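You operate a simulated robot arm through the tools that you are given. There is no shell and no other tool. Be economical: measure what you need, move in short steps, check, and stop when the job is done.

You are at the controls of a simulated two-armed robot. One attempt, no reset.

Task
Lift the end filter out of the soak tank and scrub its grease off.
Fine: lay it on the basin ledges, shut the tank lid again, use the pot scourer and lay it back. Where these are worked on the way, their far stop is far enough and under half their travel is too little: tank lid. What is to be rubbed or washed off counts as gone when no trace of it is left.

The check looks at the end state, three seconds after you hand in, the way a careful person would. Anything else that was tipped, shoved, dropped, spilled or broken makes it a failure. A push-on lid holds only when it is set on centred and level and pressed home; a screw cap is set on level and turned clockwise until tight.

Robot
Two 7-joint arms with two-finger parallel grippers on one trunk, on a base that drives. Base frame: it is fixed to the floor where the robot stands at the start and does not move with it; the origin is under the middle of the robot, x ahead of it, y to its left, z up. Lengths are in mm, angles in degrees, forces in N, time in s.
The left shoulder is at the start at [30, 119, 1110], the right one opposite. With the tool pointing down near the work surface each hand reaches from about 100 to 640 mm from the robot's upright axis, wherever it stands, measured 20 degrees to its own side. Places, roughly: basin ledges [-400, -600, 900]; tank lid [600, 0, 900]. Payload 3.43 kg a hand.
The TCP of each hand is the grasp point between the finger pads, 30 mm short of the fingertips. In the tool frame z runs along the fingers and y along their closing line. Largest opening 94 mm; finger width 28, thickness 10; the body of the gripper, 50 by 96 mm, starts 55 mm behind the TCP.
Orientation is that of the tool frame in the base frame, as a unit quaternion [w, x, y, z]. With the fingers straight down and closing along the base's y, the tool's x points along the base's -x, its y along +y and its z along -z.

Tools
- The arms move only by the tool send_rows. It takes "left_targets", "right_targets" or both (then of equal length, played together; a hand with none holds still); each is a list of rows, each a list of 3 entries, a list of its own where there are three numbers: the shift along the tool's x, y, z in mm, then the turn, a rotation vector about the tool's x, y, z in degrees, then the closure, from 0 (fully open) to 1 (shut). In form: [[[dx, dy, dz], [rx, ry, rz], gripper], ...]. A call has 1 to 20 rows; each row shifts and turns the commanded pose from where the row before left it, along the tool's axes as they then stand. Rows are played at 5 a second. More than 50 mm and 8.6 degrees between two rows, or a gripper value outside its range, and nothing of the call is played. Where a pose cannot be reached the arm comes as near as it can. A force on the tool above 90 N (or 10 N above the force at the start of the call, whichever is more), or a blocked arm, ends the call early, and 0.2 s more pass. The fingers move at their own pace (about 72 mm/s each) and stop on an object; they squeeze with about 21 N. The grip force told is the motor's: it shows also when the fingers shut on nothing. Time passes only in rows, and 0.2 s behind the last, so rows that do not move let the fingers close. The reply holds the time, the measured pose of the TCP, the force on the tool along the base axes, the opening and the grip force, in the units named above and with some noise, with the torque about the TCP (base axes, N m) and any sound that the robot's microphone picked up.
- Cameras (640 x 400 px; columns grow to the right, rows downward): "scene" is now at [4.6, -53.4, 1800]; the picture's right is [-0.86, -0.52, 0.00], its down [-0.46, 0.76, -0.46] and it looks along [0.24, -0.40, -0.89] (base axes); focal length 214 px, centre (320, 200). "left" rides on the left gripper at [76, -14, -102] in its tool frame; the picture's right is [0.18, 0.98, 0.00], its down [-0.75, 0.14, -0.64] and it looks along [-0.63, 0.12, 0.77] (tool axes); focal length 243 px, centre (320, 200). "right" rides on the right gripper at [76, 14, -102] in its tool frame; the picture's right is [-0.18, 0.98, 0.00], its down [-0.75, -0.14, -0.64] and it looks along [-0.63, -0.12, 0.77] (tool axes); focal length 243 px, centre (320, 200).
- grab_frame(camera): a new picture of that camera. No time passes.
- raise_lower(by): slides the trunk up (or, below 0, down) by that many mm; the arms and the scene camera ride with it, the base frame stays. It gives what a move gives, with no picture.
- drive_base(legs): drives the robot by 1 to 6 legs, each [ahead, turn to the left] in mm and degrees, along the robot's own axes; the way and the turn of a leg run together, so that a leg with both is an arc; at most 1500 mm and 180 degrees a leg. The arms and the cameras ride along, it lands a little off, and it stops where it bumps. It gives what a move gives.
- pan_tilt(pan, tilt): turns the head with the scene camera to pan (to the left, within 143 degrees either way) and tilt (down, from -29 to 69), counted from straight ahead of the robot. It gives what a move gives.
- pixel_to_xyz(camera, pixels): for up to 12 pixels [column, row] of the newest picture of that camera ("zoom" is the newest enlarged one), the place [x, y, z] in the base frame of the surface seen there, good to about 2 mm. No time passes.
- enlarge(camera, box): a new picture of the part [left, top, right, bottom] of that camera's present view, enlarged. No time passes.
- job_done(): hands the job in; it is judged then, once.

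Go step by step. Measure first, check grasps and placings, and put right what went wrong. The budget is 80 turns and 70 pictures, counting those below and the enlarged ones. Unless the task says otherwise, let go and move clear before handing in, and close with one line.

The tools are called after "Request:" by a JSON object that holds its "fn" and its "kwargs". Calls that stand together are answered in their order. send_rows: Moves the arms, as the interface text tells. Its arguments: {"type":"object","properties":{"left_targets":{"type":"array"},"right_targets":{"type":"array"}},"required":[]} The other tools are called the same way: raise_lower (by) slides the trunk up or down; drive_base (legs) drives the base; pan_tilt (pan, tilt) turns the head that bears the scene camera; grab_frame (camera) takes a picture; pixel_to_xyz (camera, pixels) gives the place of the surface under pixels of a picture; enlarge (camera, box) takes an enlarged picture of a part of a camera's view; job_done () hands the job in.

At the start:

```text
clock: 0.0
left_ee_pos: [297.1, 6.1, 1481.6]
left_tcp_rot: [0.0, 0.0, 1.0, 0.0]
left_contact_force: [-0.1, -0.4, 0.2]
left_ft_torque: [0.0, 0.01, 0.0]
left_width: 94.2
left_grasp_force: 0.0
right_ee_pos: [306.7, -300.7, 1428.9]
right_tcp_rot: [0.0, 0.0, 1.0, -0.001]
right_contact_force: [-0.4, -0.1, 0.3]
right_ft_torque: [0.01, 0.01, 0.0]
right_width: 94.0
right_grasp_force: 0.0
trunk travel left (down, up): [-375.0, 35.0]
robot x, y, heading: [-3.2, 0.7, 0.1]
head pan, tilt: [-58.8, 62.4]
```

scene: 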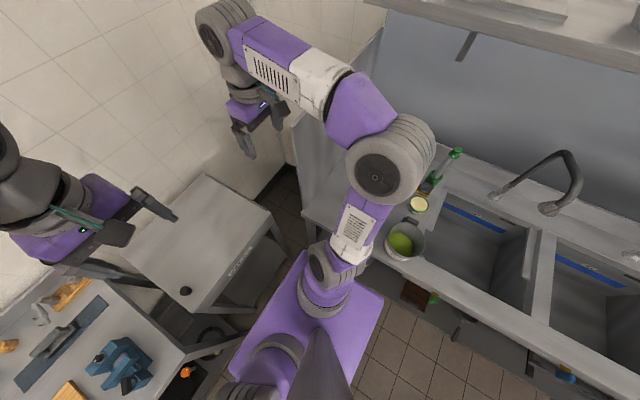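
right: 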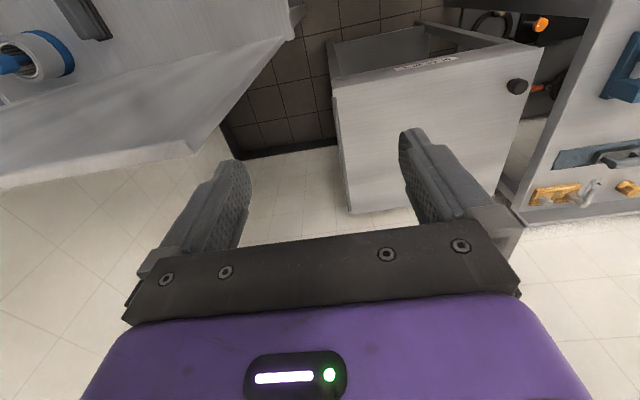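
left: 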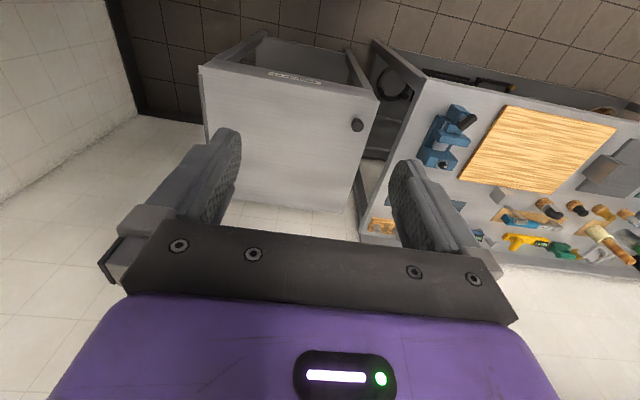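

The scene picture shows the tank with its closed lid (knob at 186,291) ahead and the sinks to the right. I'll look straight at the tank first.

Request:
{"fn": "pan_tilt", "kwargs": {"pan": 0, "tilt": 50}}

Request:
{"fn": "grab_frame", "kwargs": {"camera": "scene"}}

Request:
{"fn": "pan_tilt", "kwargs": {"pan": -120, "tilt": 55}}

Request:
{"fn": "grab_frame", "kwargs": {"camera": "scene"}}

```text
clock: 1.3
left_ee_pos: [297.9, 5.6, 1482.6]
left_tcp_rot: [0.0, -0.001, 1.0, 0.0]
left_contact_force: [0.3, 0.2, 0.2]
left_ft_torque: [0.0, 0.0, 0.0]
left_width: 93.8
left_grasp_force: 0.2
right_ee_pos: [305.4, -300.8, 1430.0]
right_tcp_rot: [0.0, 0.0, 1.0, -0.001]
right_contact_force: [-0.5, -0.2, -0.8]
right_ft_torque: [-0.03, -0.03, 0.0]
right_width: 94.1
right_grasp_force: 0.0
trunk travel left (down, up): [-375.0, 35.0]
robot x, y, heading: [0.5, -1.9, 0.4]
head pan, tilt: [0.0, 50.0]
```

```text
66 pictures are left
```

scene: 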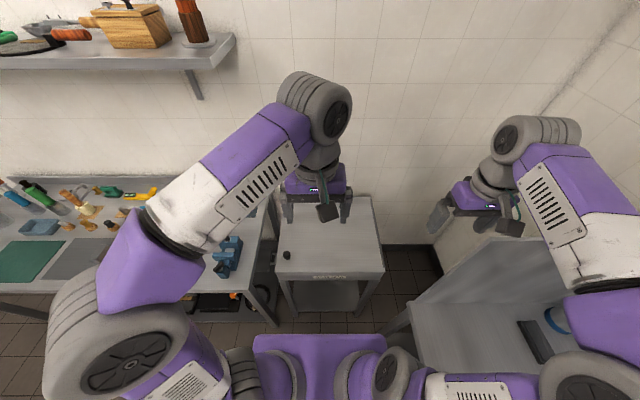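

```text
clock: 3.3
left_ee_pos: [298.3, 7.5, 1481.9]
left_tcp_rot: [0.0, 0.0, 1.0, 0.001]
left_contact_force: [-0.2, -0.2, 0.1]
left_ft_torque: [0.04, 0.0, -0.03]
left_width: 94.0
left_grasp_force: 0.0
right_ee_pos: [307.1, -300.6, 1430.0]
right_tcp_rot: [0.0, 0.0, 1.0, 0.0]
right_contact_force: [0.0, 0.3, 0.5]
right_ft_torque: [-0.01, 0.02, -0.03]
right_width: 94.0
right_grasp_force: 0.0
trunk travel left (down, up): [-375.0, 35.0]
robot x, y, heading: [-4.2, 1.9, 0.2]
head pan, tilt: [-120.0, 55.0]
```

```text
65 pictures are left
```

scene: 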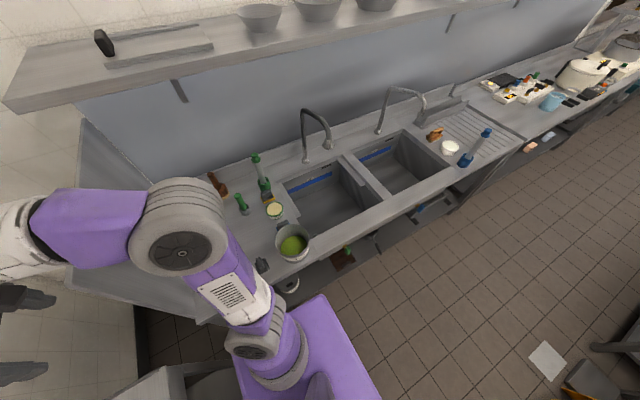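

The sink counter has several tools around (210-280,155-215) and (430-490,130-160). Enlarging to identify the scourer and basin ledges.

Request:
{"fn": "enlarge", "kwargs": {"camera": "scene", "box": [190, 130, 350, 280]}}

Request:
{"fn": "enlarge", "kwargs": {"camera": "scene", "box": [340, 80, 540, 220]}}

Request:
{"fn": "pixel_to_xyz", "kwargs": {"camera": "scene", "pixels": [[274, 209], [292, 242], [264, 188], [242, 204], [310, 232], [385, 205], [435, 134], [450, 148], [488, 132], [330, 190], [400, 160], [342, 258]]}}

```text
2.67 times, centred on (270, 205) of scene
```

zoom: 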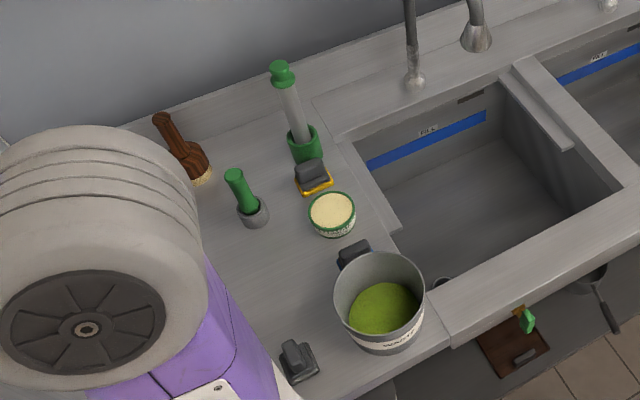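

```text
2.86 times, centred on (440, 150) of scene
```

zoom: 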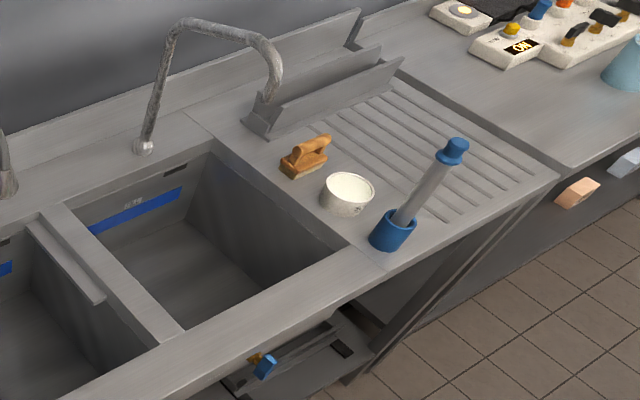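

```text
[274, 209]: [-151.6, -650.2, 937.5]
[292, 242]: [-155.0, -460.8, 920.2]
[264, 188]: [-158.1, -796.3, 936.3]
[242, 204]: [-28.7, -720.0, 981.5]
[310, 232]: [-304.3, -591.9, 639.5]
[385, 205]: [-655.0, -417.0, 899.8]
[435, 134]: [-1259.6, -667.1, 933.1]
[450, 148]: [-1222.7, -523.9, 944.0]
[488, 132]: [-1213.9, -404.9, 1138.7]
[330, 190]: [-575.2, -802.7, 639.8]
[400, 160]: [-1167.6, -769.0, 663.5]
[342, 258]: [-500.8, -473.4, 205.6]
```

Several scrubber-like items. I'll look closely at the tank via the left hand camera and at the workbench, and measure the lid and knob.

Request:
{"fn": "enlarge", "kwargs": {"camera": "left", "box": [180, 20, 400, 220]}}

Request:
{"fn": "pixel_to_xyz", "kwargs": {"camera": "zoom", "pixels": [[70, 155], [560, 225], [520, 305], [340, 170], [60, 135], [570, 200], [330, 90], [100, 340], [300, 300]]}}

Request:
{"fn": "pan_tilt", "kwargs": {"pan": 45, "tilt": 40}}

Request:
{"fn": "grab_frame", "kwargs": {"camera": "scene"}}

```text
2.00 times, centred on (290, 120) of left
```

zoom: 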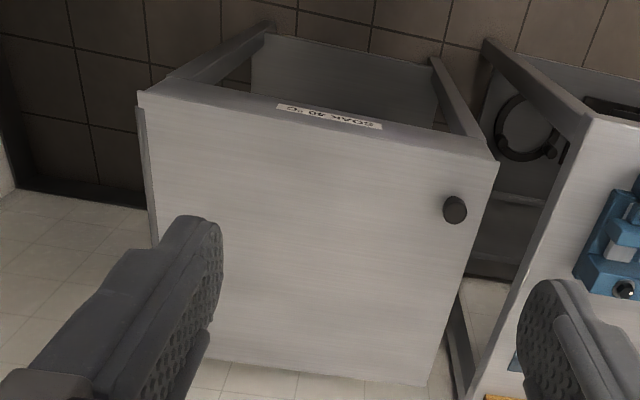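

```text
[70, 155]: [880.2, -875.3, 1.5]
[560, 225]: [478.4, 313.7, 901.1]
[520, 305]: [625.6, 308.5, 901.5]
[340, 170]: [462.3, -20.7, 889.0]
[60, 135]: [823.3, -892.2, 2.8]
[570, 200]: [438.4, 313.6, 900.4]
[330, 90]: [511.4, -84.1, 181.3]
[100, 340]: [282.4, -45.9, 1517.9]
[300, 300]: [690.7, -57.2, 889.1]
```

```text
clock: 5.8
left_ee_pos: [297.2, 5.7, 1481.7]
left_tcp_rot: [0.0, 0.001, 1.0, 0.0]
left_contact_force: [-0.1, -0.4, -0.5]
left_ft_torque: [0.0, -0.01, 0.01]
left_width: 94.2
left_grasp_force: 0.3
right_ee_pos: [307.0, -301.0, 1430.2]
right_tcp_rot: [0.0, 0.0, 1.0, 0.0]
right_contact_force: [-0.3, 0.2, -0.3]
right_ft_torque: [0.02, -0.02, -0.02]
right_width: 94.0
right_grasp_force: 0.0
trunk travel left (down, up): [-375.0, 35.0]
robot x, y, heading: [1.8, -1.5, 0.1]
head pan, tilt: [45.0, 40.0]
```

```text
61 pictures are left
```

scene: 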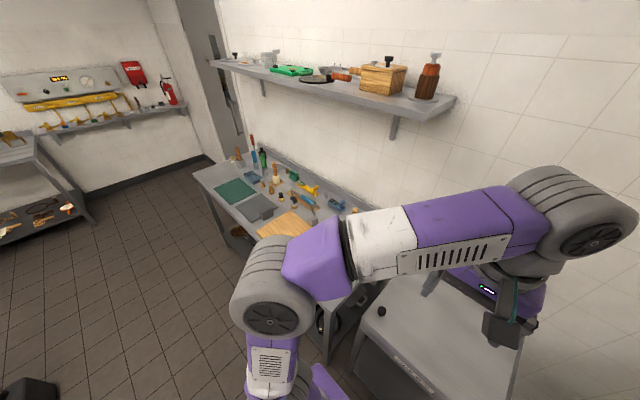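

Lid plane is z≈889. Measure its corners and the knob, with a sharper look at edges.

Request:
{"fn": "enlarge", "kwargs": {"camera": "left", "box": [180, 30, 400, 220]}}

Request:
{"fn": "pixel_to_xyz", "kwargs": {"camera": "left", "pixels": [[204, 71], [374, 100], [357, 125], [360, 205], [230, 200], [201, 75], [203, 120], [300, 72], [374, 104], [290, 207]]}}

Request:
{"fn": "enlarge", "kwargs": {"camera": "right", "box": [310, 10, 560, 220]}}

Request:
{"fn": "pixel_to_xyz", "kwargs": {"camera": "right", "pixels": [[335, 90], [540, 50], [517, 86], [360, 210], [440, 100], [339, 120], [350, 210], [428, 67], [500, 190]]}}

```text
2.11 times, centred on (290, 125) of left
```

zoom: 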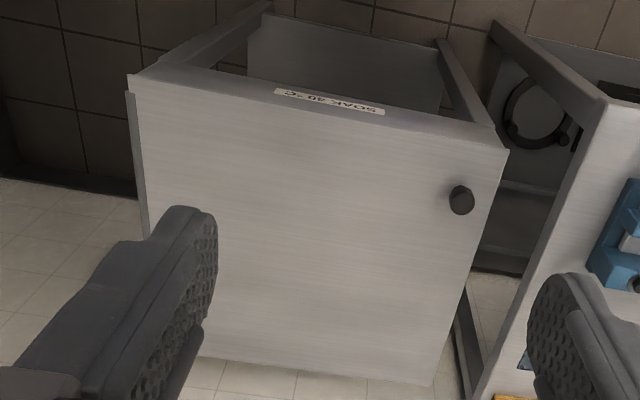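

```text
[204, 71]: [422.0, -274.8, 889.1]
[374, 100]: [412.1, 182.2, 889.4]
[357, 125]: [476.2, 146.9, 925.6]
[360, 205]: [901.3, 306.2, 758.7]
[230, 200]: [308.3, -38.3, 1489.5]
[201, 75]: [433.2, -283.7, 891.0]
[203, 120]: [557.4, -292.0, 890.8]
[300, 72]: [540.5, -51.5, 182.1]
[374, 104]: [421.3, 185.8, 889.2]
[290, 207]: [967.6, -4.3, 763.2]
```

```text
1.90 times, centred on (435, 115) of right
```

zoom: 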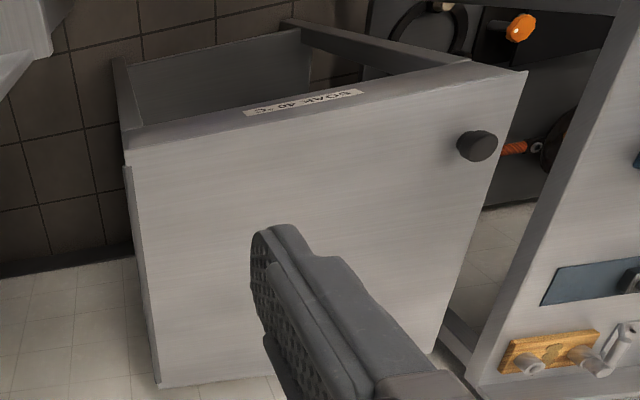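

```text
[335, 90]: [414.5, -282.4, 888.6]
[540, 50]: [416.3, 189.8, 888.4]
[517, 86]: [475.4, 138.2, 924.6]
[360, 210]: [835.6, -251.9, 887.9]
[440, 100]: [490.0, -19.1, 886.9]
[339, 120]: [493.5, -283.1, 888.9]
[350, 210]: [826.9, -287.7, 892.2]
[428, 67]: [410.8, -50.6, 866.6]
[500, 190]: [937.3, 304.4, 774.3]
```

The lid hinges on its right side (strip at y≈-287) with the knob at about [475,142], top z 925. I'll move the left hand aside and bring the right hand above the knob, turning it to close along x.

Request:
{"fn": "send_rows", "kwargs": {"left_targets": [[[0, 45, 0], [0, 0, 0], 0], [[0, 45, 0], [0, 0, 0], 0], [[0, 45, 0], [0, 0, 0], 0], [[0, 45, 0], [0, 0, 0], 0], [[0, 45, 0], [0, 0, 0], 0], [[0, 45, 0], [0, 0, 0], 0], [[0, 0, 0], [0, 0, 0], 0], [[0, 0, 0], [0, 0, 0], 0], [[0, 0, 0], [0, 0, 0], 0], [[0, 0, 0], [0, 0, 0], 0], [[0, 0, 0], [0, 0, 0], 0], [[0, 0, 0], [0, 0, 0], 0], [[0, 0, 0], [0, 0, 0], 0]], "right_targets": [[[-12.9, 34.1, 28.5], [0, 0, 0], 0], [[-12.9, 34.1, 28.5], [0, 0, 0], 0], [[-12.9, 34.1, 28.5], [0, 0, 0], 0], [[-12.9, 34.1, 28.5], [0, 0, 0], 0], [[-12.9, 34.1, 28.5], [0, 0, 0], 0], [[-12.9, 34.1, 28.5], [0, 0, 0], 0], [[-12.9, 34.1, 28.5], [0, 0, 0], 0], [[-12.9, 34.1, 28.5], [0, 0, 0], 0], [[-12.9, 34.1, 28.5], [0, 0, 0], 0], [[-12.9, 34.1, 28.5], [0, 0, 0], 0], [[-12.9, 34.1, 28.5], [0, 0, 0], 0], [[-12.9, 34.1, 28.5], [0, 0, 0], 0], [[-12.9, 34.1, 28.5], [0, 0, 0], 0]]}}

Request:
{"fn": "send_rows", "kwargs": {"right_targets": [[[0, 0, 0], [0, 0, -8.18], 0], [[0, 0, 0], [0, 0, -8.18], 0], [[0, 0, 0], [0, 0, -8.18], 0], [[0, 0, 0], [0, 0, -8.18], 0], [[0, 0, 0], [0, 0, -8.18], 0], [[0, 0, 0], [0, 0, -8.18], 0], [[0, 0, 0], [0, 0, -8.18], 0], [[0, 0, 0], [0, 0, -8.18], 0], [[0, 0, 0], [0, 0, -8.18], 0], [[0, 0, 0], [0, 0, -8.18], 0], [[0, 0, 0], [0, 0, -8.18], 0]]}}

Request:
{"fn": "grab_frame", "kwargs": {"camera": "right"}}

```text
clock: 8.6
left_ee_pos: [298.6, 274.3, 1481.5]
left_tcp_rot: [0.0, 0.0, 1.0, -0.002]
left_contact_force: [0.6, -0.2, -0.3]
left_ft_torque: [0.03, -0.01, -0.02]
left_width: 94.1
left_grasp_force: 0.0
right_ee_pos: [472.5, 145.9, 1060.3]
right_tcp_rot: [0.0, 0.0, 1.0, 0.0]
right_contact_force: [0.2, 0.3, -1.4]
right_ft_torque: [-0.03, 0.02, 0.01]
right_width: 94.1
right_grasp_force: 0.0
trunk travel left (down, up): [-375.0, 35.0]
robot x, y, heading: [-0.2, 0.1, -0.2]
head pan, tilt: [45.0, 40.0]
```

```text
clock: 11.0
left_ee_pos: [297.8, 273.0, 1482.3]
left_tcp_rot: [0.0, 0.0, 1.0, 0.0]
left_contact_force: [-0.1, 0.3, 0.2]
left_ft_torque: [-0.01, 0.02, 0.01]
left_width: 94.0
left_grasp_force: 0.1
right_ee_pos: [474.7, 142.6, 1059.1]
right_tcp_rot: [0.0, 0.708, -0.706, 0.0]
right_contact_force: [-0.6, 0.5, 0.7]
right_ft_torque: [-0.02, 0.01, -0.01]
right_width: 94.2
right_grasp_force: 0.0
trunk travel left (down, up): [-375.0, 35.0]
robot x, y, heading: [-0.4, -0.4, 0.1]
head pan, tilt: [45.0, 40.0]
```

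```text
58 pictures are left
```

right: 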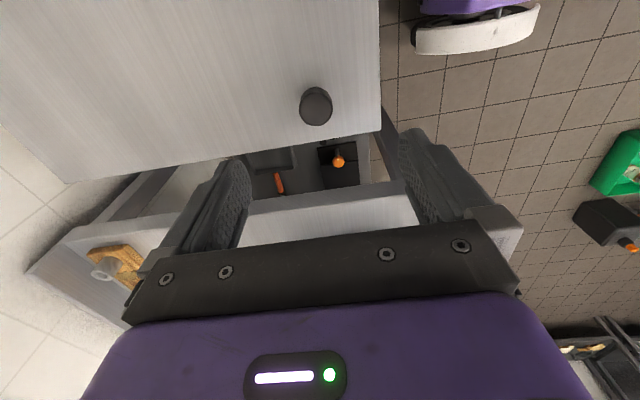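

The knob is visible at (316,105). Measuring it exactly.

Request:
{"fn": "pixel_to_xyz", "kwargs": {"camera": "right", "pixels": [[316, 98], [302, 100], [330, 100], [316, 90], [316, 110], [316, 122], [378, 134], [200, 160]]}}

```text
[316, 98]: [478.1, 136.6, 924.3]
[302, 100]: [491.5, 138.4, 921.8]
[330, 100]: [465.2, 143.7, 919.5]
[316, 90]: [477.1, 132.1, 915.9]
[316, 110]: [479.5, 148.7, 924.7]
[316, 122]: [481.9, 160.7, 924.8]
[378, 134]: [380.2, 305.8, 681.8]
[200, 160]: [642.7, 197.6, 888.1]
```

Knob centre ≈[478.5,146], Ø≈28. Descending to grip it.

Request:
{"fn": "send_rows", "kwargs": {"right_targets": [[[-3, -4, 45], [0, 0, 0], 0.3], [[0, 0, 45], [0, 0, 0], 0.3], [[0, 0, 30], [0, 0, 0], 0.3], [[0, 0, 18], [0, 0, 0], 0.3], [[0, 0, 0], [0, 0, 0], 1], [[0, 0, 0], [0, 0, 0], 1], [[0, 0, 0], [0, 0, 0], 1], [[0, 0, 0], [0, 0, 0], 1]]}}

```text
clock: 12.8
left_ee_pos: [298.2, 273.1, 1482.1]
left_tcp_rot: [-0.001, 0.0, 1.0, 0.0]
left_contact_force: [0.3, 0.6, -0.7]
left_ft_torque: [0.03, 0.01, -0.04]
left_width: 93.6
left_grasp_force: 0.1
right_ee_pos: [479.6, 144.5, 920.6]
right_tcp_rot: [0.0, -0.706, 0.708, 0.0]
right_contact_force: [2.9, -0.1, -6.2]
right_ft_torque: [0.49, -0.26, -0.04]
right_width: 35.8
right_grasp_force: 44.6
trunk travel left (down, up): [-375.0, 35.0]
robot x, y, heading: [-1.8, 0.5, 0.1]
head pan, tilt: [45.0, 40.0]
```

Knob held (opening 35.8, 44.6 N). Lifting the lid 24° along its hinge arc, hand turning with it.

Request:
{"fn": "send_rows", "kwargs": {"right_targets": [[[3, 0, -22.6], [0, -3, 0], 1], [[3, 0, -22.6], [0, -3, 0], 1], [[3, 0, -22.6], [0, -3, 0], 1], [[3, 0, -22.6], [0, -3, 0], 1], [[3, 0, -22.6], [0, -3, 0], 1], [[3, 0, -22.6], [0, -3, 0], 1], [[3, 0, -22.6], [0, -3, 0], 1], [[3, 0, -22.6], [0, -3, 0], 1]]}}

Request:
{"fn": "pan_tilt", "kwargs": {"pan": 0, "tilt": 50}}

Request:
{"fn": "grab_frame", "kwargs": {"camera": "scene"}}

```text
clock: 14.6
left_ee_pos: [298.5, 278.6, 1481.0]
left_tcp_rot: [-0.001, 0.0, 1.0, -0.001]
left_contact_force: [-0.7, -0.4, -0.7]
left_ft_torque: [0.03, 0.01, 0.0]
left_width: 93.9
left_grasp_force: 0.1
right_ee_pos: [478.4, 92.5, 1093.7]
right_tcp_rot: [-0.151, 0.692, -0.691, -0.147]
right_contact_force: [13.6, 19.8, 7.8]
right_ft_torque: [-0.21, 0.3, 0.09]
right_width: 35.6
right_grasp_force: 45.1
trunk travel left (down, up): [-375.0, 35.0]
robot x, y, heading: [-0.5, -1.8, -0.1]
head pan, tilt: [45.0, 40.0]
```

```text
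clock: 15.7
left_ee_pos: [298.1, 277.7, 1481.2]
left_tcp_rot: [0.0, 0.0, 1.0, -0.003]
left_contact_force: [-0.6, -0.6, -0.4]
left_ft_torque: [-0.02, 0.0, 0.0]
left_width: 93.8
left_grasp_force: 0.0
right_ee_pos: [479.2, 93.4, 1092.7]
right_tcp_rot: [0.15, -0.691, 0.692, 0.146]
right_contact_force: [13.8, 24.0, 12.8]
right_ft_torque: [-1.03, -0.04, -0.08]
right_width: 35.8
right_grasp_force: 44.8
trunk travel left (down, up): [-375.0, 35.0]
robot x, y, heading: [2.1, -1.4, -0.3]
head pan, tilt: [0.0, 50.0]
```

```text
57 pictures are left
```

scene: 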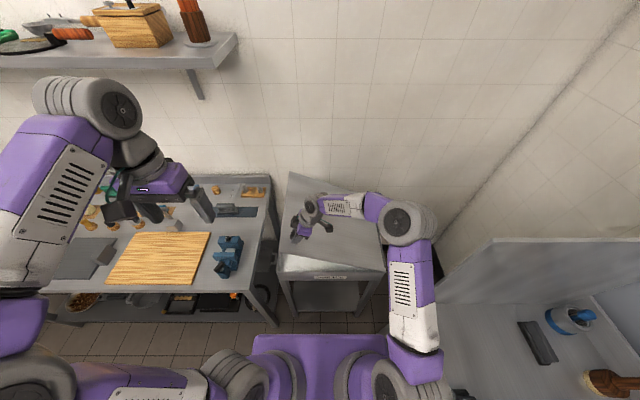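

The lid is following the arc cleanly. I'll check where the side panel at (490,245) stands before going further.

Request:
{"fn": "pixel_to_xyz", "kwargs": {"camera": "scene", "pixels": [[490, 241], [440, 285], [600, 240], [480, 300], [400, 220], [385, 190], [425, 320], [630, 180], [440, 215], [300, 260]]}}

Request:
{"fn": "send_rows", "kwargs": {"right_targets": [[[3, 0, -22.6], [0, -3, 0], 1], [[3, 0, -22.6], [0, -3, 0], 1], [[3, 0, -22.6], [0, -3, 0], 1], [[3, 0, -22.6], [0, -3, 0], 1], [[3, 0, -22.6], [0, -3, 0], 1], [[3, 0, -22.6], [0, -3, 0], 1], [[3, 0, -22.6], [0, -3, 0], 1], [[3, 0, -22.6], [0, -3, 0], 1]]}}

```text
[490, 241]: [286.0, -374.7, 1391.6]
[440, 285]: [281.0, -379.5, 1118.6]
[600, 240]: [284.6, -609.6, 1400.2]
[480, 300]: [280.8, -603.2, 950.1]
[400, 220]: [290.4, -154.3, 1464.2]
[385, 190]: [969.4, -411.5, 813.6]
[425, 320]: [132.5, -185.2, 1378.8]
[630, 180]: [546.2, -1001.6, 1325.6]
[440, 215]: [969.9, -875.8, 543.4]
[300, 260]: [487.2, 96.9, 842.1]
```

```text
clock: 17.5
left_ee_pos: [298.9, 278.5, 1481.5]
left_tcp_rot: [0.0, 0.0, 1.0, -0.002]
left_contact_force: [-0.8, -1.1, 0.1]
left_ft_torque: [0.03, -0.01, -0.04]
left_width: 94.2
left_grasp_force: 0.0
right_ee_pos: [480.6, -25.1, 1231.3]
right_tcp_rot: [-0.289, 0.648, -0.644, -0.287]
right_contact_force: [13.6, 24.6, 24.7]
right_ft_torque: [0.12, -0.27, -0.33]
right_width: 35.8
right_grasp_force: 45.3
trunk travel left (down, up): [-375.0, 35.0]
robot x, y, heading: [-0.6, -0.6, 0.1]
head pan, tilt: [0.0, 50.0]
```

At 48° with forces moderate. Continue another 18° and look.

Request:
{"fn": "send_rows", "kwargs": {"right_targets": [[[3, 0, -22.6], [0, -3, 0], 1], [[3, 0, -22.6], [0, -3, 0], 1], [[3, 0, -22.6], [0, -3, 0], 1], [[3, 0, -22.6], [0, -3, 0], 1], [[3, 0, -22.6], [0, -3, 0], 1], [[3, 0, -22.6], [0, -3, 0], 1]]}}

Request:
{"fn": "grab_frame", "kwargs": {"camera": "scene"}}

```text
clock: 18.9
left_ee_pos: [309.1, 304.8, 1473.4]
left_tcp_rot: [-0.003, 0.001, 1.0, -0.012]
left_contact_force: [0.0, -0.4, -0.4]
left_ft_torque: [-0.01, -0.03, 0.02]
left_width: 93.8
left_grasp_force: 0.1
right_ee_pos: [480.9, -116.3, 1293.2]
right_tcp_rot: [-0.363, 0.617, -0.588, -0.377]
right_contact_force: [-54.4, -16.7, -59.0]
right_ft_torque: [0.61, -0.56, -0.12]
right_width: 34.5
right_grasp_force: 44.8
trunk travel left (down, up): [-375.0, 35.0]
robot x, y, heading: [1.3, -1.5, 0.4]
head pan, tilt: [0.0, 50.0]
```

```text
56 pictures are left
```

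scene: 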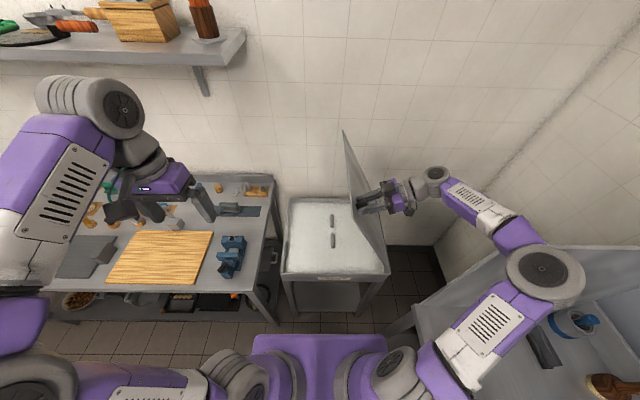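

The right elbow swung outward over the side panel; forces rose. Let it settle with a still row and read again.

Request:
{"fn": "send_rows", "kwargs": {"right_targets": [[[0, 0, 0], [0, 0, 0], 1], [[0, 0, 0], [0, 0, 0], 1]]}}

Request:
{"fn": "enlarge", "kwargs": {"camera": "scene", "box": [270, 120, 600, 320]}}

Request:
{"fn": "pixel_to_xyz", "kwargs": {"camera": "zoom", "pixels": [[525, 285], [450, 220], [320, 135], [120, 190], [122, 235], [50, 200], [100, 270], [490, 330], [180, 140], [175, 270], [160, 60]]}}

```text
clock: 19.5
left_ee_pos: [309.2, 307.1, 1473.4]
left_tcp_rot: [-0.004, 0.0, 1.0, -0.013]
left_contact_force: [-0.4, 0.0, 0.5]
left_ft_torque: [0.01, -0.01, 0.03]
left_width: 94.0
left_grasp_force: 0.1
right_ee_pos: [480.5, -116.7, 1293.0]
right_tcp_rot: [-0.364, 0.616, -0.588, -0.377]
right_contact_force: [-51.7, -20.8, -57.0]
right_ft_torque: [0.58, -0.47, 0.17]
right_width: 34.1
right_grasp_force: 45.1
trunk travel left (down, up): [-375.0, 35.0]
robot x, y, heading: [0.6, 0.3, 0.3]
head pan, tilt: [0.0, 50.0]
```

```text
1.94 times, centred on (435, 220) of scene
```

zoom: 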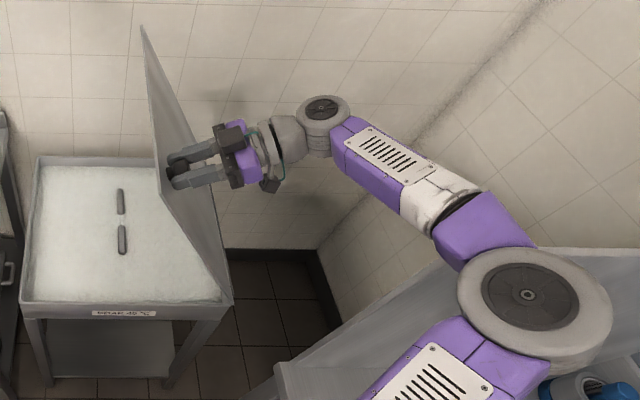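

```text
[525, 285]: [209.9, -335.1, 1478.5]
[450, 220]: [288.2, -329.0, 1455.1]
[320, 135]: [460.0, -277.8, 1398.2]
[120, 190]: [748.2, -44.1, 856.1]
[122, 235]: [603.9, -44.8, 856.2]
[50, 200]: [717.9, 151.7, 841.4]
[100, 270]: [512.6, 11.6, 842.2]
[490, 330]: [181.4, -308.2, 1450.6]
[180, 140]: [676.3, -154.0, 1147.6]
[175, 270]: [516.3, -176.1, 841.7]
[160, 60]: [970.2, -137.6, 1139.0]
```

The elbow probably presses on the panel top and the robot leans. Back off 9° and see whether forces and the left hand recover.

Request:
{"fn": "send_rows", "kwargs": {"right_targets": [[[-3, 0, 22.6], [0, 3, 0], 1], [[-3, 0, 22.6], [0, 3, 0], 1], [[-3, 0, 22.6], [0, 3, 0], 1], [[0, 0, 0], [0, 0, 0], 1]]}}

Request:
{"fn": "grab_frame", "kwargs": {"camera": "scene"}}

```text
clock: 20.5
left_ee_pos: [298.8, 279.4, 1480.1]
left_tcp_rot: [0.001, 0.0, 1.0, -0.002]
left_contact_force: [0.0, 0.1, -0.5]
left_ft_torque: [0.09, -0.02, -0.03]
left_width: 94.3
left_grasp_force: 0.0
right_ee_pos: [480.4, -81.3, 1271.1]
right_tcp_rot: [-0.342, 0.62, -0.619, -0.339]
right_contact_force: [19.1, 24.5, 34.5]
right_ft_torque: [0.16, -0.46, -0.43]
right_width: 34.1
right_grasp_force: 45.2
trunk travel left (down, up): [-375.0, 35.0]
robot x, y, heading: [-1.9, -0.2, 0.1]
head pan, tilt: [0.0, 50.0]
```

```text
54 pictures are left
```

scene: 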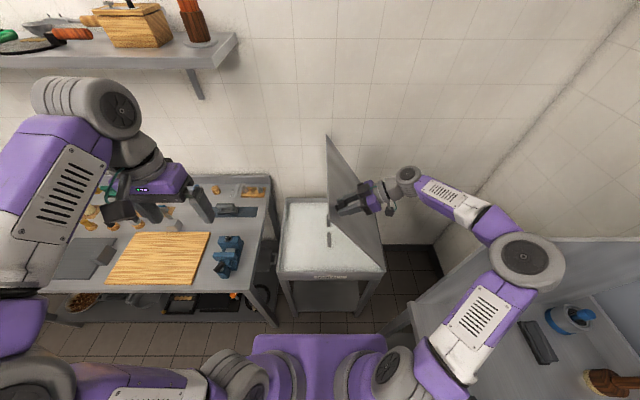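

Recovered at ~57°. Before pushing on, I'll look into the tank with the left camera: two handles at about [604,-44,856] and [748,-44,856].

Request:
{"fn": "send_rows", "kwargs": {"left_targets": [[[-19, -16, 35], [0, 0, 0], 0], [[-19, -16, 35], [0, 0, 0], 0], [[-19, -16, 35], [0, 0, 0], 0], [[-19, -16, 35], [0, 0, 0], 0], [[-19, -16, 35], [0, 0, 0], 0], [[-19, -16, 35], [0, 0, 0], 0], [[-19, -16, 35], [0, 0, 0], 0]]}}

Request:
{"fn": "grab_frame", "kwargs": {"camera": "left"}}

```text
clock: 22.1
left_ee_pos: [430.9, 168.3, 1235.6]
left_tcp_rot: [0.0, -0.001, 1.0, -0.002]
left_contact_force: [-0.2, 0.4, 0.3]
left_ft_torque: [0.02, -0.02, -0.01]
left_width: 94.1
left_grasp_force: 0.0
right_ee_pos: [480.2, -79.9, 1272.2]
right_tcp_rot: [-0.341, 0.621, -0.618, -0.341]
right_contact_force: [21.7, 22.3, 34.6]
right_ft_torque: [0.78, 0.52, 0.75]
right_width: 34.0
right_grasp_force: 44.1
trunk travel left (down, up): [-375.0, 35.0]
robot x, y, heading: [1.7, -1.2, -0.1]
head pan, tilt: [0.0, 50.0]
```

```text
53 pictures are left
```

left: 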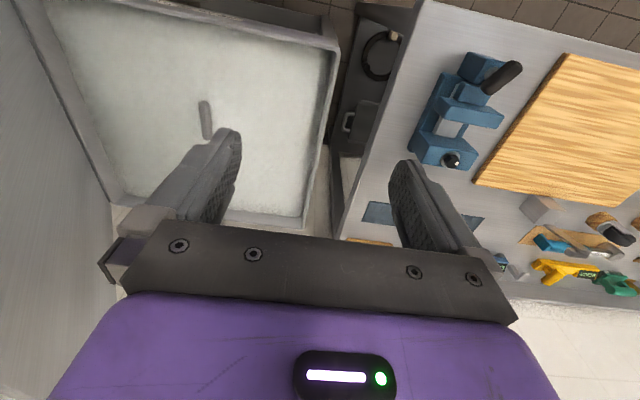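

Request:
{"fn": "enlarge", "kwargs": {"camera": "left", "box": [50, 0, 350, 230]}}

Request:
{"fn": "pixel_to_xyz", "kwargs": {"camera": "zoom", "pixels": [[328, 216], [336, 250], [345, 292], [320, 250], [352, 250], [130, 120], [250, 430], [510, 200], [580, 100], [290, 60], [520, 450], [5, 60]]}}

Request:
{"fn": "enlarge", "kwargs": {"camera": "scene", "box": [270, 180, 400, 290]}}

```text
1.74 times, centred on (200, 115) of left
```

zoom: 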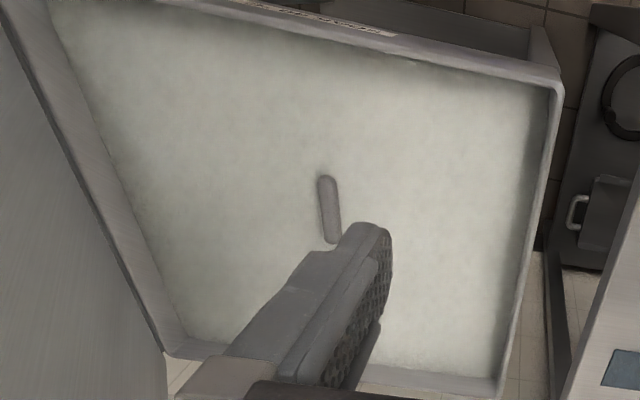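

```text
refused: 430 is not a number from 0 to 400
```

```text
3.64 times, centred on (335, 235) of scene
```

zoom: 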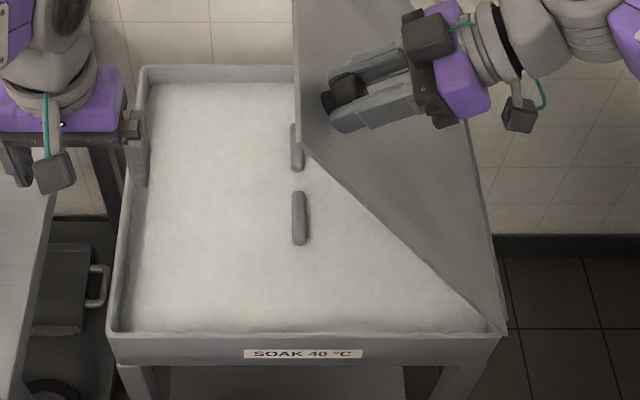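

Request:
{"fn": "pixel_to_xyz", "kwargs": {"camera": "zoom", "pixels": [[297, 128], [297, 165], [299, 194], [300, 240], [300, 218], [145, 75], [220, 70], [115, 340], [220, 90], [200, 325], [150, 200], [308, 218]]}}

```text
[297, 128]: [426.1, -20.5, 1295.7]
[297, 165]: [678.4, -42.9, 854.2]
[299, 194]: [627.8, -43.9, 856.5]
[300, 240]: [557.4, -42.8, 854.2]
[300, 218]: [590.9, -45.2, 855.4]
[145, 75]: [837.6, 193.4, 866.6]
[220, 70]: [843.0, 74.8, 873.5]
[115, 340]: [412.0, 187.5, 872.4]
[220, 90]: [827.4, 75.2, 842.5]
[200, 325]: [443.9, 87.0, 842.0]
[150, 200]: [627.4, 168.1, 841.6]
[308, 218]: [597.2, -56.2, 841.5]
```

Each bar is ~72 mm long along x, at y=-44, on foam level 842. The lid must be fully open for the lift; I'll turn the left hand to point at -y and bring it close beneath the lid to push.

Request:
{"fn": "send_rows", "kwargs": {"left_targets": [[[0, 0, 0], [8.18, 0, 0], 1], [[0, 0, 0], [8.18, 0, 0], 1], [[0, 0, 0], [8.18, 0, 0], 1], [[0, 0, 0], [8.18, 0, 0], 1], [[0, 0, 0], [8.18, 0, 0], 1], [[0, 0, 0], [8.18, 0, 0], 1], [[0, 0, 0], [8.18, 0, 0], 1], [[0, 0, 0], [8.18, 0, 0], 1], [[0, 0, 0], [8.18, 0, 0], 1], [[0, 0, 0], [8.18, 0, 0], 1], [[0, 0, 0], [8.18, 0, 0], 1], [[-21.5, 11, 34.7], [0, 0, 0], 1], [[-21.5, 11, 34.7], [0, 0, 0], 1], [[-21.5, 11, 34.7], [0, 0, 0], 1], [[-21.5, 11, 34.7], [0, 0, 0], 1], [[-21.5, 11, 34.7], [0, 0, 0], 1], [[-21.5, 11, 34.7], [0, 0, 0], 1]]}}

Request:
{"fn": "grab_frame", "kwargs": {"camera": "scene"}}

```text
clock: 25.7
left_ee_pos: [561.0, -38.8, 1172.4]
left_tcp_rot: [0.0, 0.0, -0.706, 0.708]
left_contact_force: [-0.6, -0.4, 0.1]
left_ft_torque: [0.03, 0.0, 0.03]
left_width: 0.1
left_grasp_force: 21.0
right_ee_pos: [480.9, -81.6, 1271.9]
right_tcp_rot: [-0.341, 0.621, -0.619, -0.339]
right_contact_force: [21.2, 20.0, 35.8]
right_ft_torque: [0.52, 0.39, 0.53]
right_width: 33.7
right_grasp_force: 45.1
trunk travel left (down, up): [-375.0, 35.0]
robot x, y, heading: [0.6, -0.4, -0.1]
head pan, tilt: [0.0, 50.0]
```

```text
50 pictures are left
```

scene: 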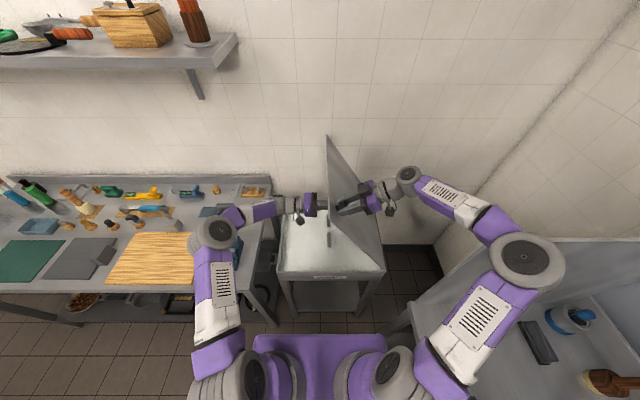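

Left hand is just under the lid. Advance to touch, then open the right fingers and draw back.

Request:
{"fn": "send_rows", "kwargs": {"left_targets": [[[0, 0, 15], [0, 0, 0], 1], [[0, 0, 10], [0, 0, 0], 1], [[0, 0, 8], [0, 0, 0], 1], [[0, 0, 0], [0, 0, 0], 1]]}}

```text
clock: 26.7
left_ee_pos: [559.9, -64.5, 1170.9]
left_tcp_rot: [-0.002, 0.002, -0.707, 0.707]
left_contact_force: [-8.9, 44.6, -1.3]
left_ft_torque: [-0.4, -0.13, -0.34]
left_width: 0.2
left_grasp_force: 20.4
right_ee_pos: [480.0, -81.8, 1273.3]
right_tcp_rot: [0.341, -0.619, 0.622, 0.335]
right_contact_force: [20.0, -2.3, 42.1]
right_ft_torque: [1.08, 0.39, 0.58]
right_width: 33.9
right_grasp_force: 44.8
trunk travel left (down, up): [-375.0, 35.0]
robot x, y, heading: [2.7, -4.7, 0.0]
head pan, tilt: [0.0, 50.0]
```

Left hand touches the lid (44 N). Release the knob and withdraw the right hand along its axis.

Request:
{"fn": "send_rows", "kwargs": {"right_targets": [[[0, 0, 0], [0, 0, 0], 0], [[0, 0, 0], [0, 0, 0], 0], [[0, 0, 0], [0, 0, 0], 0], [[0, 0, -30], [0, 0, 0], 0], [[0, 0, -30], [0, 0, 0], 0]]}}

Request:
{"fn": "grab_frame", "kwargs": {"camera": "scene"}}

```text
clock: 27.9
left_ee_pos: [557.9, -77.7, 1172.3]
left_tcp_rot: [-0.002, 0.001, 0.707, -0.707]
left_contact_force: [0.2, -0.3, -0.2]
left_ft_torque: [0.0, -0.01, 0.01]
left_width: 0.0
left_grasp_force: 21.0
right_ee_pos: [477.5, -140.2, 1299.4]
right_tcp_rot: [-0.337, 0.622, -0.621, -0.338]
right_contact_force: [-0.4, -0.3, 0.5]
right_ft_torque: [0.01, -0.02, 0.02]
right_width: 94.3
right_grasp_force: 0.0
trunk travel left (down, up): [-375.0, 35.0]
robot x, y, heading: [-1.9, 2.3, -0.1]
head pan, tilt: [0.0, 50.0]
```

```text
49 pictures are left
```

scene: 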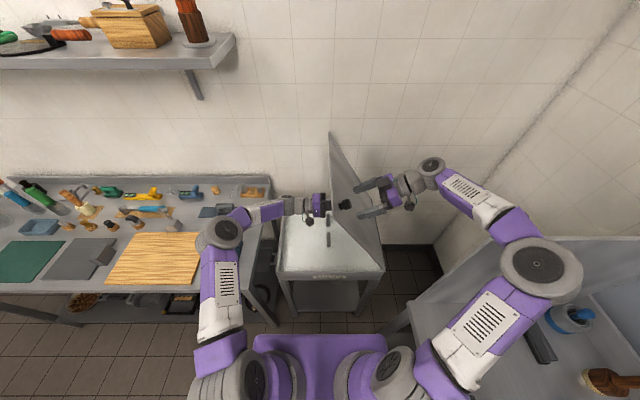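

The lid stays put by itself (left force ~0). Move the right hand up and back out of the way, then I'll push the lid further with the left.

Request:
{"fn": "send_rows", "kwargs": {"right_targets": [[[-31, 0, -30], [0, 0, 0], 0], [[-31, 0, -20], [0, 0, 0], 0], [[-31, 0, -20], [0, 0, 0], 0], [[-31, 0, -20], [0, 0, 0], 0], [[0, 40, 0], [0, 8, 0], 0], [[0, 40, 0], [0, 8, 0], 0], [[0, 40, 0], [0, 8, 0], 0], [[0, 40, 0], [0, 8, 0], 0], [[0, 0, 0], [0, 8, 0], 0], [[0, 0, 0], [0, 8, 0], 0], [[0, 0, 0], [0, 8, 0], 0]]}}

Request:
{"fn": "send_rows", "kwargs": {"left_targets": [[[0, 0, 20], [0, 0, 0], 1], [[0, -4, 30], [0, 0, 0], 1], [[0, -4, 30], [0, 0, 0], 1], [[0, -4, 30], [0, 0, 0], 1], [[0, -3, 30], [0, 0, 0], 1], [[0, -3, 20], [0, 0, 0], 1], [[0, 0, 0], [0, 0, 0], 1]]}}

Request:
{"fn": "grab_frame", "kwargs": {"camera": "scene"}}

```text
clock: 30.3
left_ee_pos: [560.9, -75.5, 1171.1]
left_tcp_rot: [0.0, 0.0, 0.707, -0.707]
left_contact_force: [1.1, -0.7, 0.2]
left_ft_torque: [-0.04, -0.03, 0.0]
left_width: 0.0
left_grasp_force: 21.2
right_ee_pos: [318.6, -147.8, 1453.8]
right_tcp_rot: [0.006, -0.707, 0.707, 0.006]
right_contact_force: [0.2, -0.9, -0.4]
right_ft_torque: [0.0, 0.01, 0.03]
right_width: 94.4
right_grasp_force: 0.0
trunk travel left (down, up): [-375.0, 35.0]
robot x, y, heading: [-0.7, -4.0, 0.1]
head pan, tilt: [0.0, 50.0]
```

```text
clock: 31.9
left_ee_pos: [559.7, -234.4, 1191.0]
left_tcp_rot: [0.0, -0.001, -0.707, 0.707]
left_contact_force: [-0.6, 3.1, 2.7]
left_ft_torque: [-0.11, -0.02, 0.01]
left_width: 0.0
left_grasp_force: 21.4
right_ee_pos: [317.8, -146.4, 1452.3]
right_tcp_rot: [-0.006, 0.707, -0.707, -0.006]
right_contact_force: [-0.8, 0.4, -1.1]
right_ft_torque: [0.01, -0.01, -0.01]
right_width: 93.9
right_grasp_force: 0.0
trunk travel left (down, up): [-375.0, 35.0]
robot x, y, heading: [-1.7, 1.5, -0.1]
head pan, tilt: [0.0, 50.0]
```

```text
48 pictures are left
```

scene: 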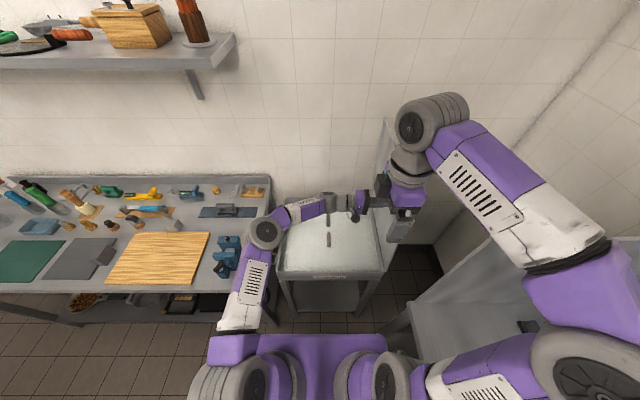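

The lid stands at ~86° and stays. Retract the left hand, turn it down again and look at the bars.

Request:
{"fn": "send_rows", "kwargs": {"left_targets": [[[0, 0, -47], [0, 0, 0], 1], [[0, 0, -47], [0, 0, 0], 1], [[0, 0, -47], [0, 0, 0], 0.5], [[0, 0, -47], [0, 0, 0], 0.5], [[0, 0, -47], [0, 0, 0], 0.5], [[0, 0, 0], [-8.18, 0, 0], 0.5], [[0, 0, 0], [-8.18, 0, 0], 0.5], [[0, 0, 0], [-8.18, 0, 0], 0.5], [[0, 0, 0], [-8.18, 0, 0], 0.5], [[0, 0, 0], [-8.18, 0, 0], 0.5], [[0, 0, 0], [-8.18, 0, 0], 0.5], [[0, 0, 0], [-8.18, 0, 0], 0.5], [[0, 0, 0], [-8.18, 0, 0], 0.5], [[0, 0, 0], [-8.18, 0, 0], 0.5], [[0, 0, 0], [-8.18, 0, 0], 0.5], [[0, 0, 0], [-8.18, 0, 0], 0.5]]}}

Request:
{"fn": "enlarge", "kwargs": {"camera": "scene", "box": [260, 100, 480, 290]}}

Request:
{"fn": "pixel_to_xyz", "kwargs": {"camera": "zoom", "pixels": [[197, 303], [197, 330], [198, 345], [200, 380], [199, 390]]}}

Request:
{"fn": "grab_frame", "kwargs": {"camera": "left"}}

```text
clock: 35.3
left_ee_pos: [560.3, -1.6, 1189.5]
left_tcp_rot: [0.001, 0.0, 1.0, 0.001]
left_contact_force: [-0.3, -1.0, 0.2]
left_ft_torque: [0.0, 0.01, 0.03]
left_width: 47.2
left_grasp_force: 0.1
right_ee_pos: [317.9, -148.2, 1452.2]
right_tcp_rot: [0.007, -0.707, 0.707, 0.007]
right_contact_force: [0.1, 0.4, -0.7]
right_ft_torque: [0.03, 0.03, 0.05]
right_width: 94.0
right_grasp_force: 0.1
trunk travel left (down, up): [-375.0, 35.0]
robot x, y, heading: [-0.3, 0.9, -0.1]
head pan, tilt: [0.0, 50.0]
```

```text
2.11 times, centred on (370, 195) of scene
```

zoom: 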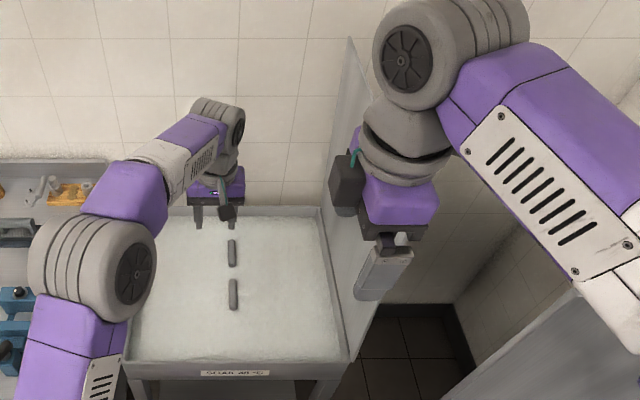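

```text
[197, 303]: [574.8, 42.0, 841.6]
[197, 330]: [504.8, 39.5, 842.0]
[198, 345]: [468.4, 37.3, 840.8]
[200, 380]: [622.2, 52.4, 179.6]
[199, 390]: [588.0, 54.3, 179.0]
```

```text
46 pictures are left
```

left: 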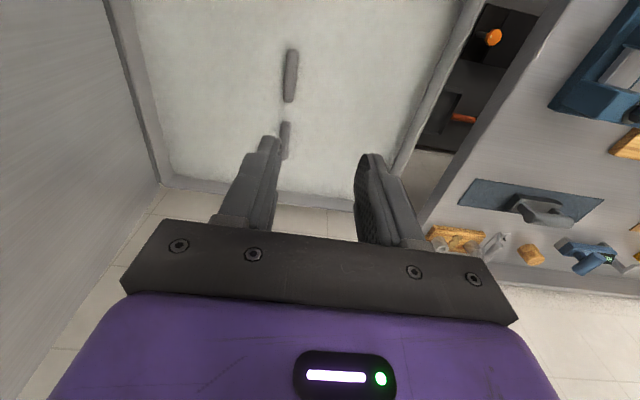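

Request:
{"fn": "pixel_to_xyz", "kwargs": {"camera": "left", "pixels": [[291, 50], [290, 75], [288, 100], [286, 123], [286, 158], [286, 140], [283, 80], [297, 80]]}}

```text
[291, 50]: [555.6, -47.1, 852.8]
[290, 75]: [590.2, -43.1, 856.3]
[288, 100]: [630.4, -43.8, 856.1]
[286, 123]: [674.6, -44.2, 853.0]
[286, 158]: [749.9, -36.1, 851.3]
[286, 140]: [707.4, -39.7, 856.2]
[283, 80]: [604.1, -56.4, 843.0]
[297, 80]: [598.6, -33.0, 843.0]
```

Front bar: x 553–632, y -44, ~16 wide; rear bar x 672–750. I'll grip the front one and lift slightly to see what comes.

Request:
{"fn": "send_rows", "kwargs": {"left_targets": [[[-16, -21, 40], [0, 0, 0], 0.5], [[-16, -21, 40], [0, 0, 0], 0.5], [[0, 0, 49], [0, 0, 0], 0.5], [[0, 0, 49], [0, 0, 0], 0.5], [[0, 0, 49], [0, 0, 0], 0.5], [[0, 0, 49], [0, 0, 0], 0.5], [[0, 0, 49], [0, 0, 0], 0.5], [[0, 0, 0], [0, 0, 0], 1], [[0, 0, 0], [0, 0, 0], 1], [[0, 0, 0], [0, 0, 0], 1]]}}

```text
clock: 37.5
left_ee_pos: [582.1, -40.8, 866.6]
left_tcp_rot: [-0.001, 0.0, 1.0, 0.0]
left_contact_force: [-0.4, -1.2, 0.3]
left_ft_torque: [-0.27, 0.04, -0.21]
left_width: 19.9
left_grasp_force: 20.8
left hand out of reach, approached as far as the arm can: row 7
right_ee_pos: [318.5, -149.1, 1452.3]
right_tcp_rot: [0.006, -0.706, 0.708, 0.006]
right_contact_force: [-0.4, -0.5, -0.5]
right_ft_torque: [-0.02, -0.01, -0.01]
right_width: 93.7
right_grasp_force: 0.1
trunk travel left (down, up): [-375.0, 35.0]
robot x, y, heading: [-0.7, 0.1, 0.1]
head pan, tilt: [0.0, 50.0]
```

Gripped (19.9 mm). Lift 50 mm slowly and look.

Request:
{"fn": "send_rows", "kwargs": {"left_targets": [[[0, 0, -10], [0, 0, 0], 1], [[0, 0, -20], [0, 0, 0], 1], [[0, 0, -20], [0, 0, 0], 1], [[0, 0, 0], [0, 0, 0], 1]]}}

Request:
{"fn": "enlarge", "kwargs": {"camera": "scene", "box": [260, 100, 480, 290]}}

Request:
{"fn": "grab_frame", "kwargs": {"camera": "left"}}

```text
clock: 38.5
left_ee_pos: [593.8, -44.3, 914.0]
left_tcp_rot: [-0.003, 0.0, 1.0, 0.001]
left_contact_force: [0.1, 0.5, -10.6]
left_ft_torque: [0.0, 0.32, 0.02]
left_width: 20.1
left_grasp_force: 21.4
left hand out of reach, approached as far as the arm can: row 2, 3
right_ee_pos: [319.0, -148.3, 1452.4]
right_tcp_rot: [-0.006, 0.707, -0.707, -0.006]
right_contact_force: [0.8, 0.8, -0.5]
right_ft_torque: [0.0, -0.01, 0.01]
right_width: 93.9
right_grasp_force: 0.0
trunk travel left (down, up): [-375.0, 35.0]
robot x, y, heading: [-0.5, 0.9, 0.1]
head pan, tilt: [0.0, 50.0]
```

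```text
2.11 times, centred on (370, 195) of scene
```

zoom: 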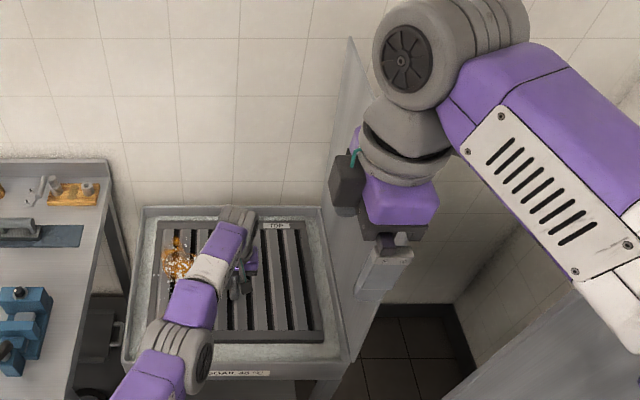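

```text
44 pictures are left
```

left: 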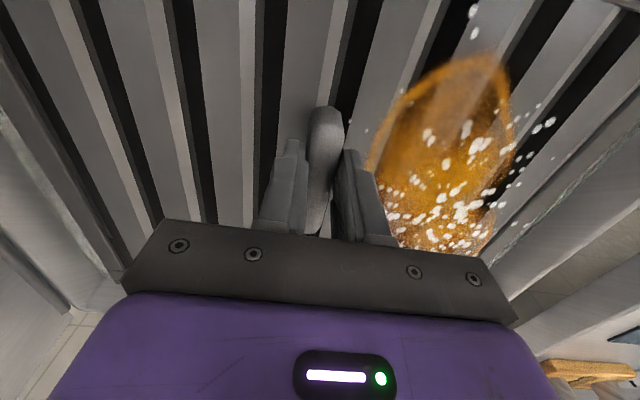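

It is one flat filter with two bars; grease patch on its left half; ~10.6 N, hanging level. Raise it clear of the tank and draw it back gently.

Request:
{"fn": "send_rows", "kwargs": {"left_targets": [[[0, 0, -15], [0, 0, 0], 1], [[0, 0, -25], [0, 0, 0], 1], [[0, 0, -30], [0, 0, 0], 1], [[0, 0, -30], [0, 0, 0], 1], [[0, 0, -30], [0, 0, 0], 1], [[0, 3, -30], [0, 0, 0], 1], [[10, 5, -30], [0, 0, 0], 1], [[20, 5, -25], [0, 0, 0], 1], [[20, 5, -25], [0, 0, 0], 1], [[25, 5, -20], [0, 0, 0], 1], [[25, 5, 0], [0, 0, 0], 1], [[25, 5, 0], [0, 0, 0], 1], [[20, 5, 0], [0, 0, 0], 1], [[10, 0, 0], [0, 0, 0], 1]]}}

Request:
{"fn": "grab_frame", "kwargs": {"camera": "scene"}}

```text
clock: 41.5
left_ee_pos: [586.7, -63.4, 1196.0]
left_tcp_rot: [-0.001, 0.001, 1.0, 0.0]
left_contact_force: [-0.3, 0.8, -9.7]
left_ft_torque: [-0.01, 0.34, 0.02]
left_width: 20.2
left_grasp_force: 20.9
left hand out of reach, approached as far as the arm can: row 2, 3, 4, 6, 7, 8, 9, 10, 11, 12, 13, 14
right_ee_pos: [320.9, -147.1, 1451.7]
right_tcp_rot: [0.006, -0.707, 0.707, 0.006]
right_contact_force: [0.3, 0.6, -0.1]
right_ft_torque: [0.0, 0.01, 0.0]
right_width: 94.1
right_grasp_force: 0.0
trunk travel left (down, up): [-375.0, 35.0]
robot x, y, heading: [-1.3, 1.2, -0.1]
head pan, tilt: [0.0, 50.0]
```

```text
43 pictures are left
```

scene: 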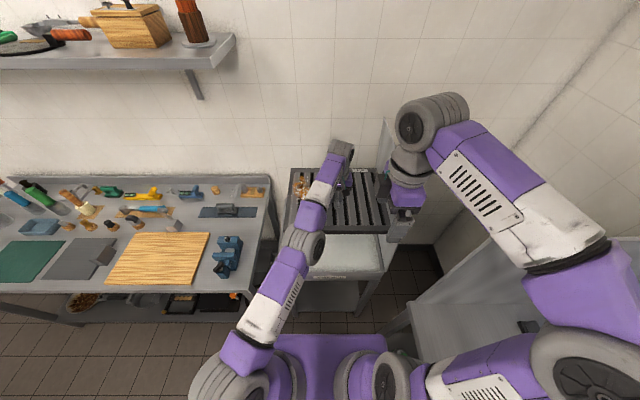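

The hand stopped retracting ("out of reach", arm straight). Try a small left/back motion to unstick it.

Request:
{"fn": "send_rows", "kwargs": {"left_targets": [[[10, 10, -5], [0, 0, 0], 1], [[10, 10, -5], [0, 0, 0], 1], [[10, 10, -5], [0, 0, 0], 1], [[10, 10, 0], [0, 0, 0], 1]]}}

```text
clock: 42.5
left_ee_pos: [588.7, -40.7, 1224.1]
left_tcp_rot: [-0.001, 0.0, 1.0, 0.0]
left_contact_force: [0.0, -0.4, -10.3]
left_ft_torque: [-0.05, 0.3, 0.0]
left_width: 19.9
left_grasp_force: 21.1
left hand out of reach, approached as far as the arm can: row 1, 2, 3, 4
right_ee_pos: [319.5, -147.6, 1451.6]
right_tcp_rot: [-0.006, 0.707, -0.707, -0.006]
right_contact_force: [0.1, -0.3, 0.8]
right_ft_torque: [0.0, -0.01, 0.0]
right_width: 93.9
right_grasp_force: 0.1
trunk travel left (down, up): [-375.0, 35.0]
robot x, y, heading: [-0.9, 0.9, 0.1]
head pan, tilt: [0.0, 50.0]
```

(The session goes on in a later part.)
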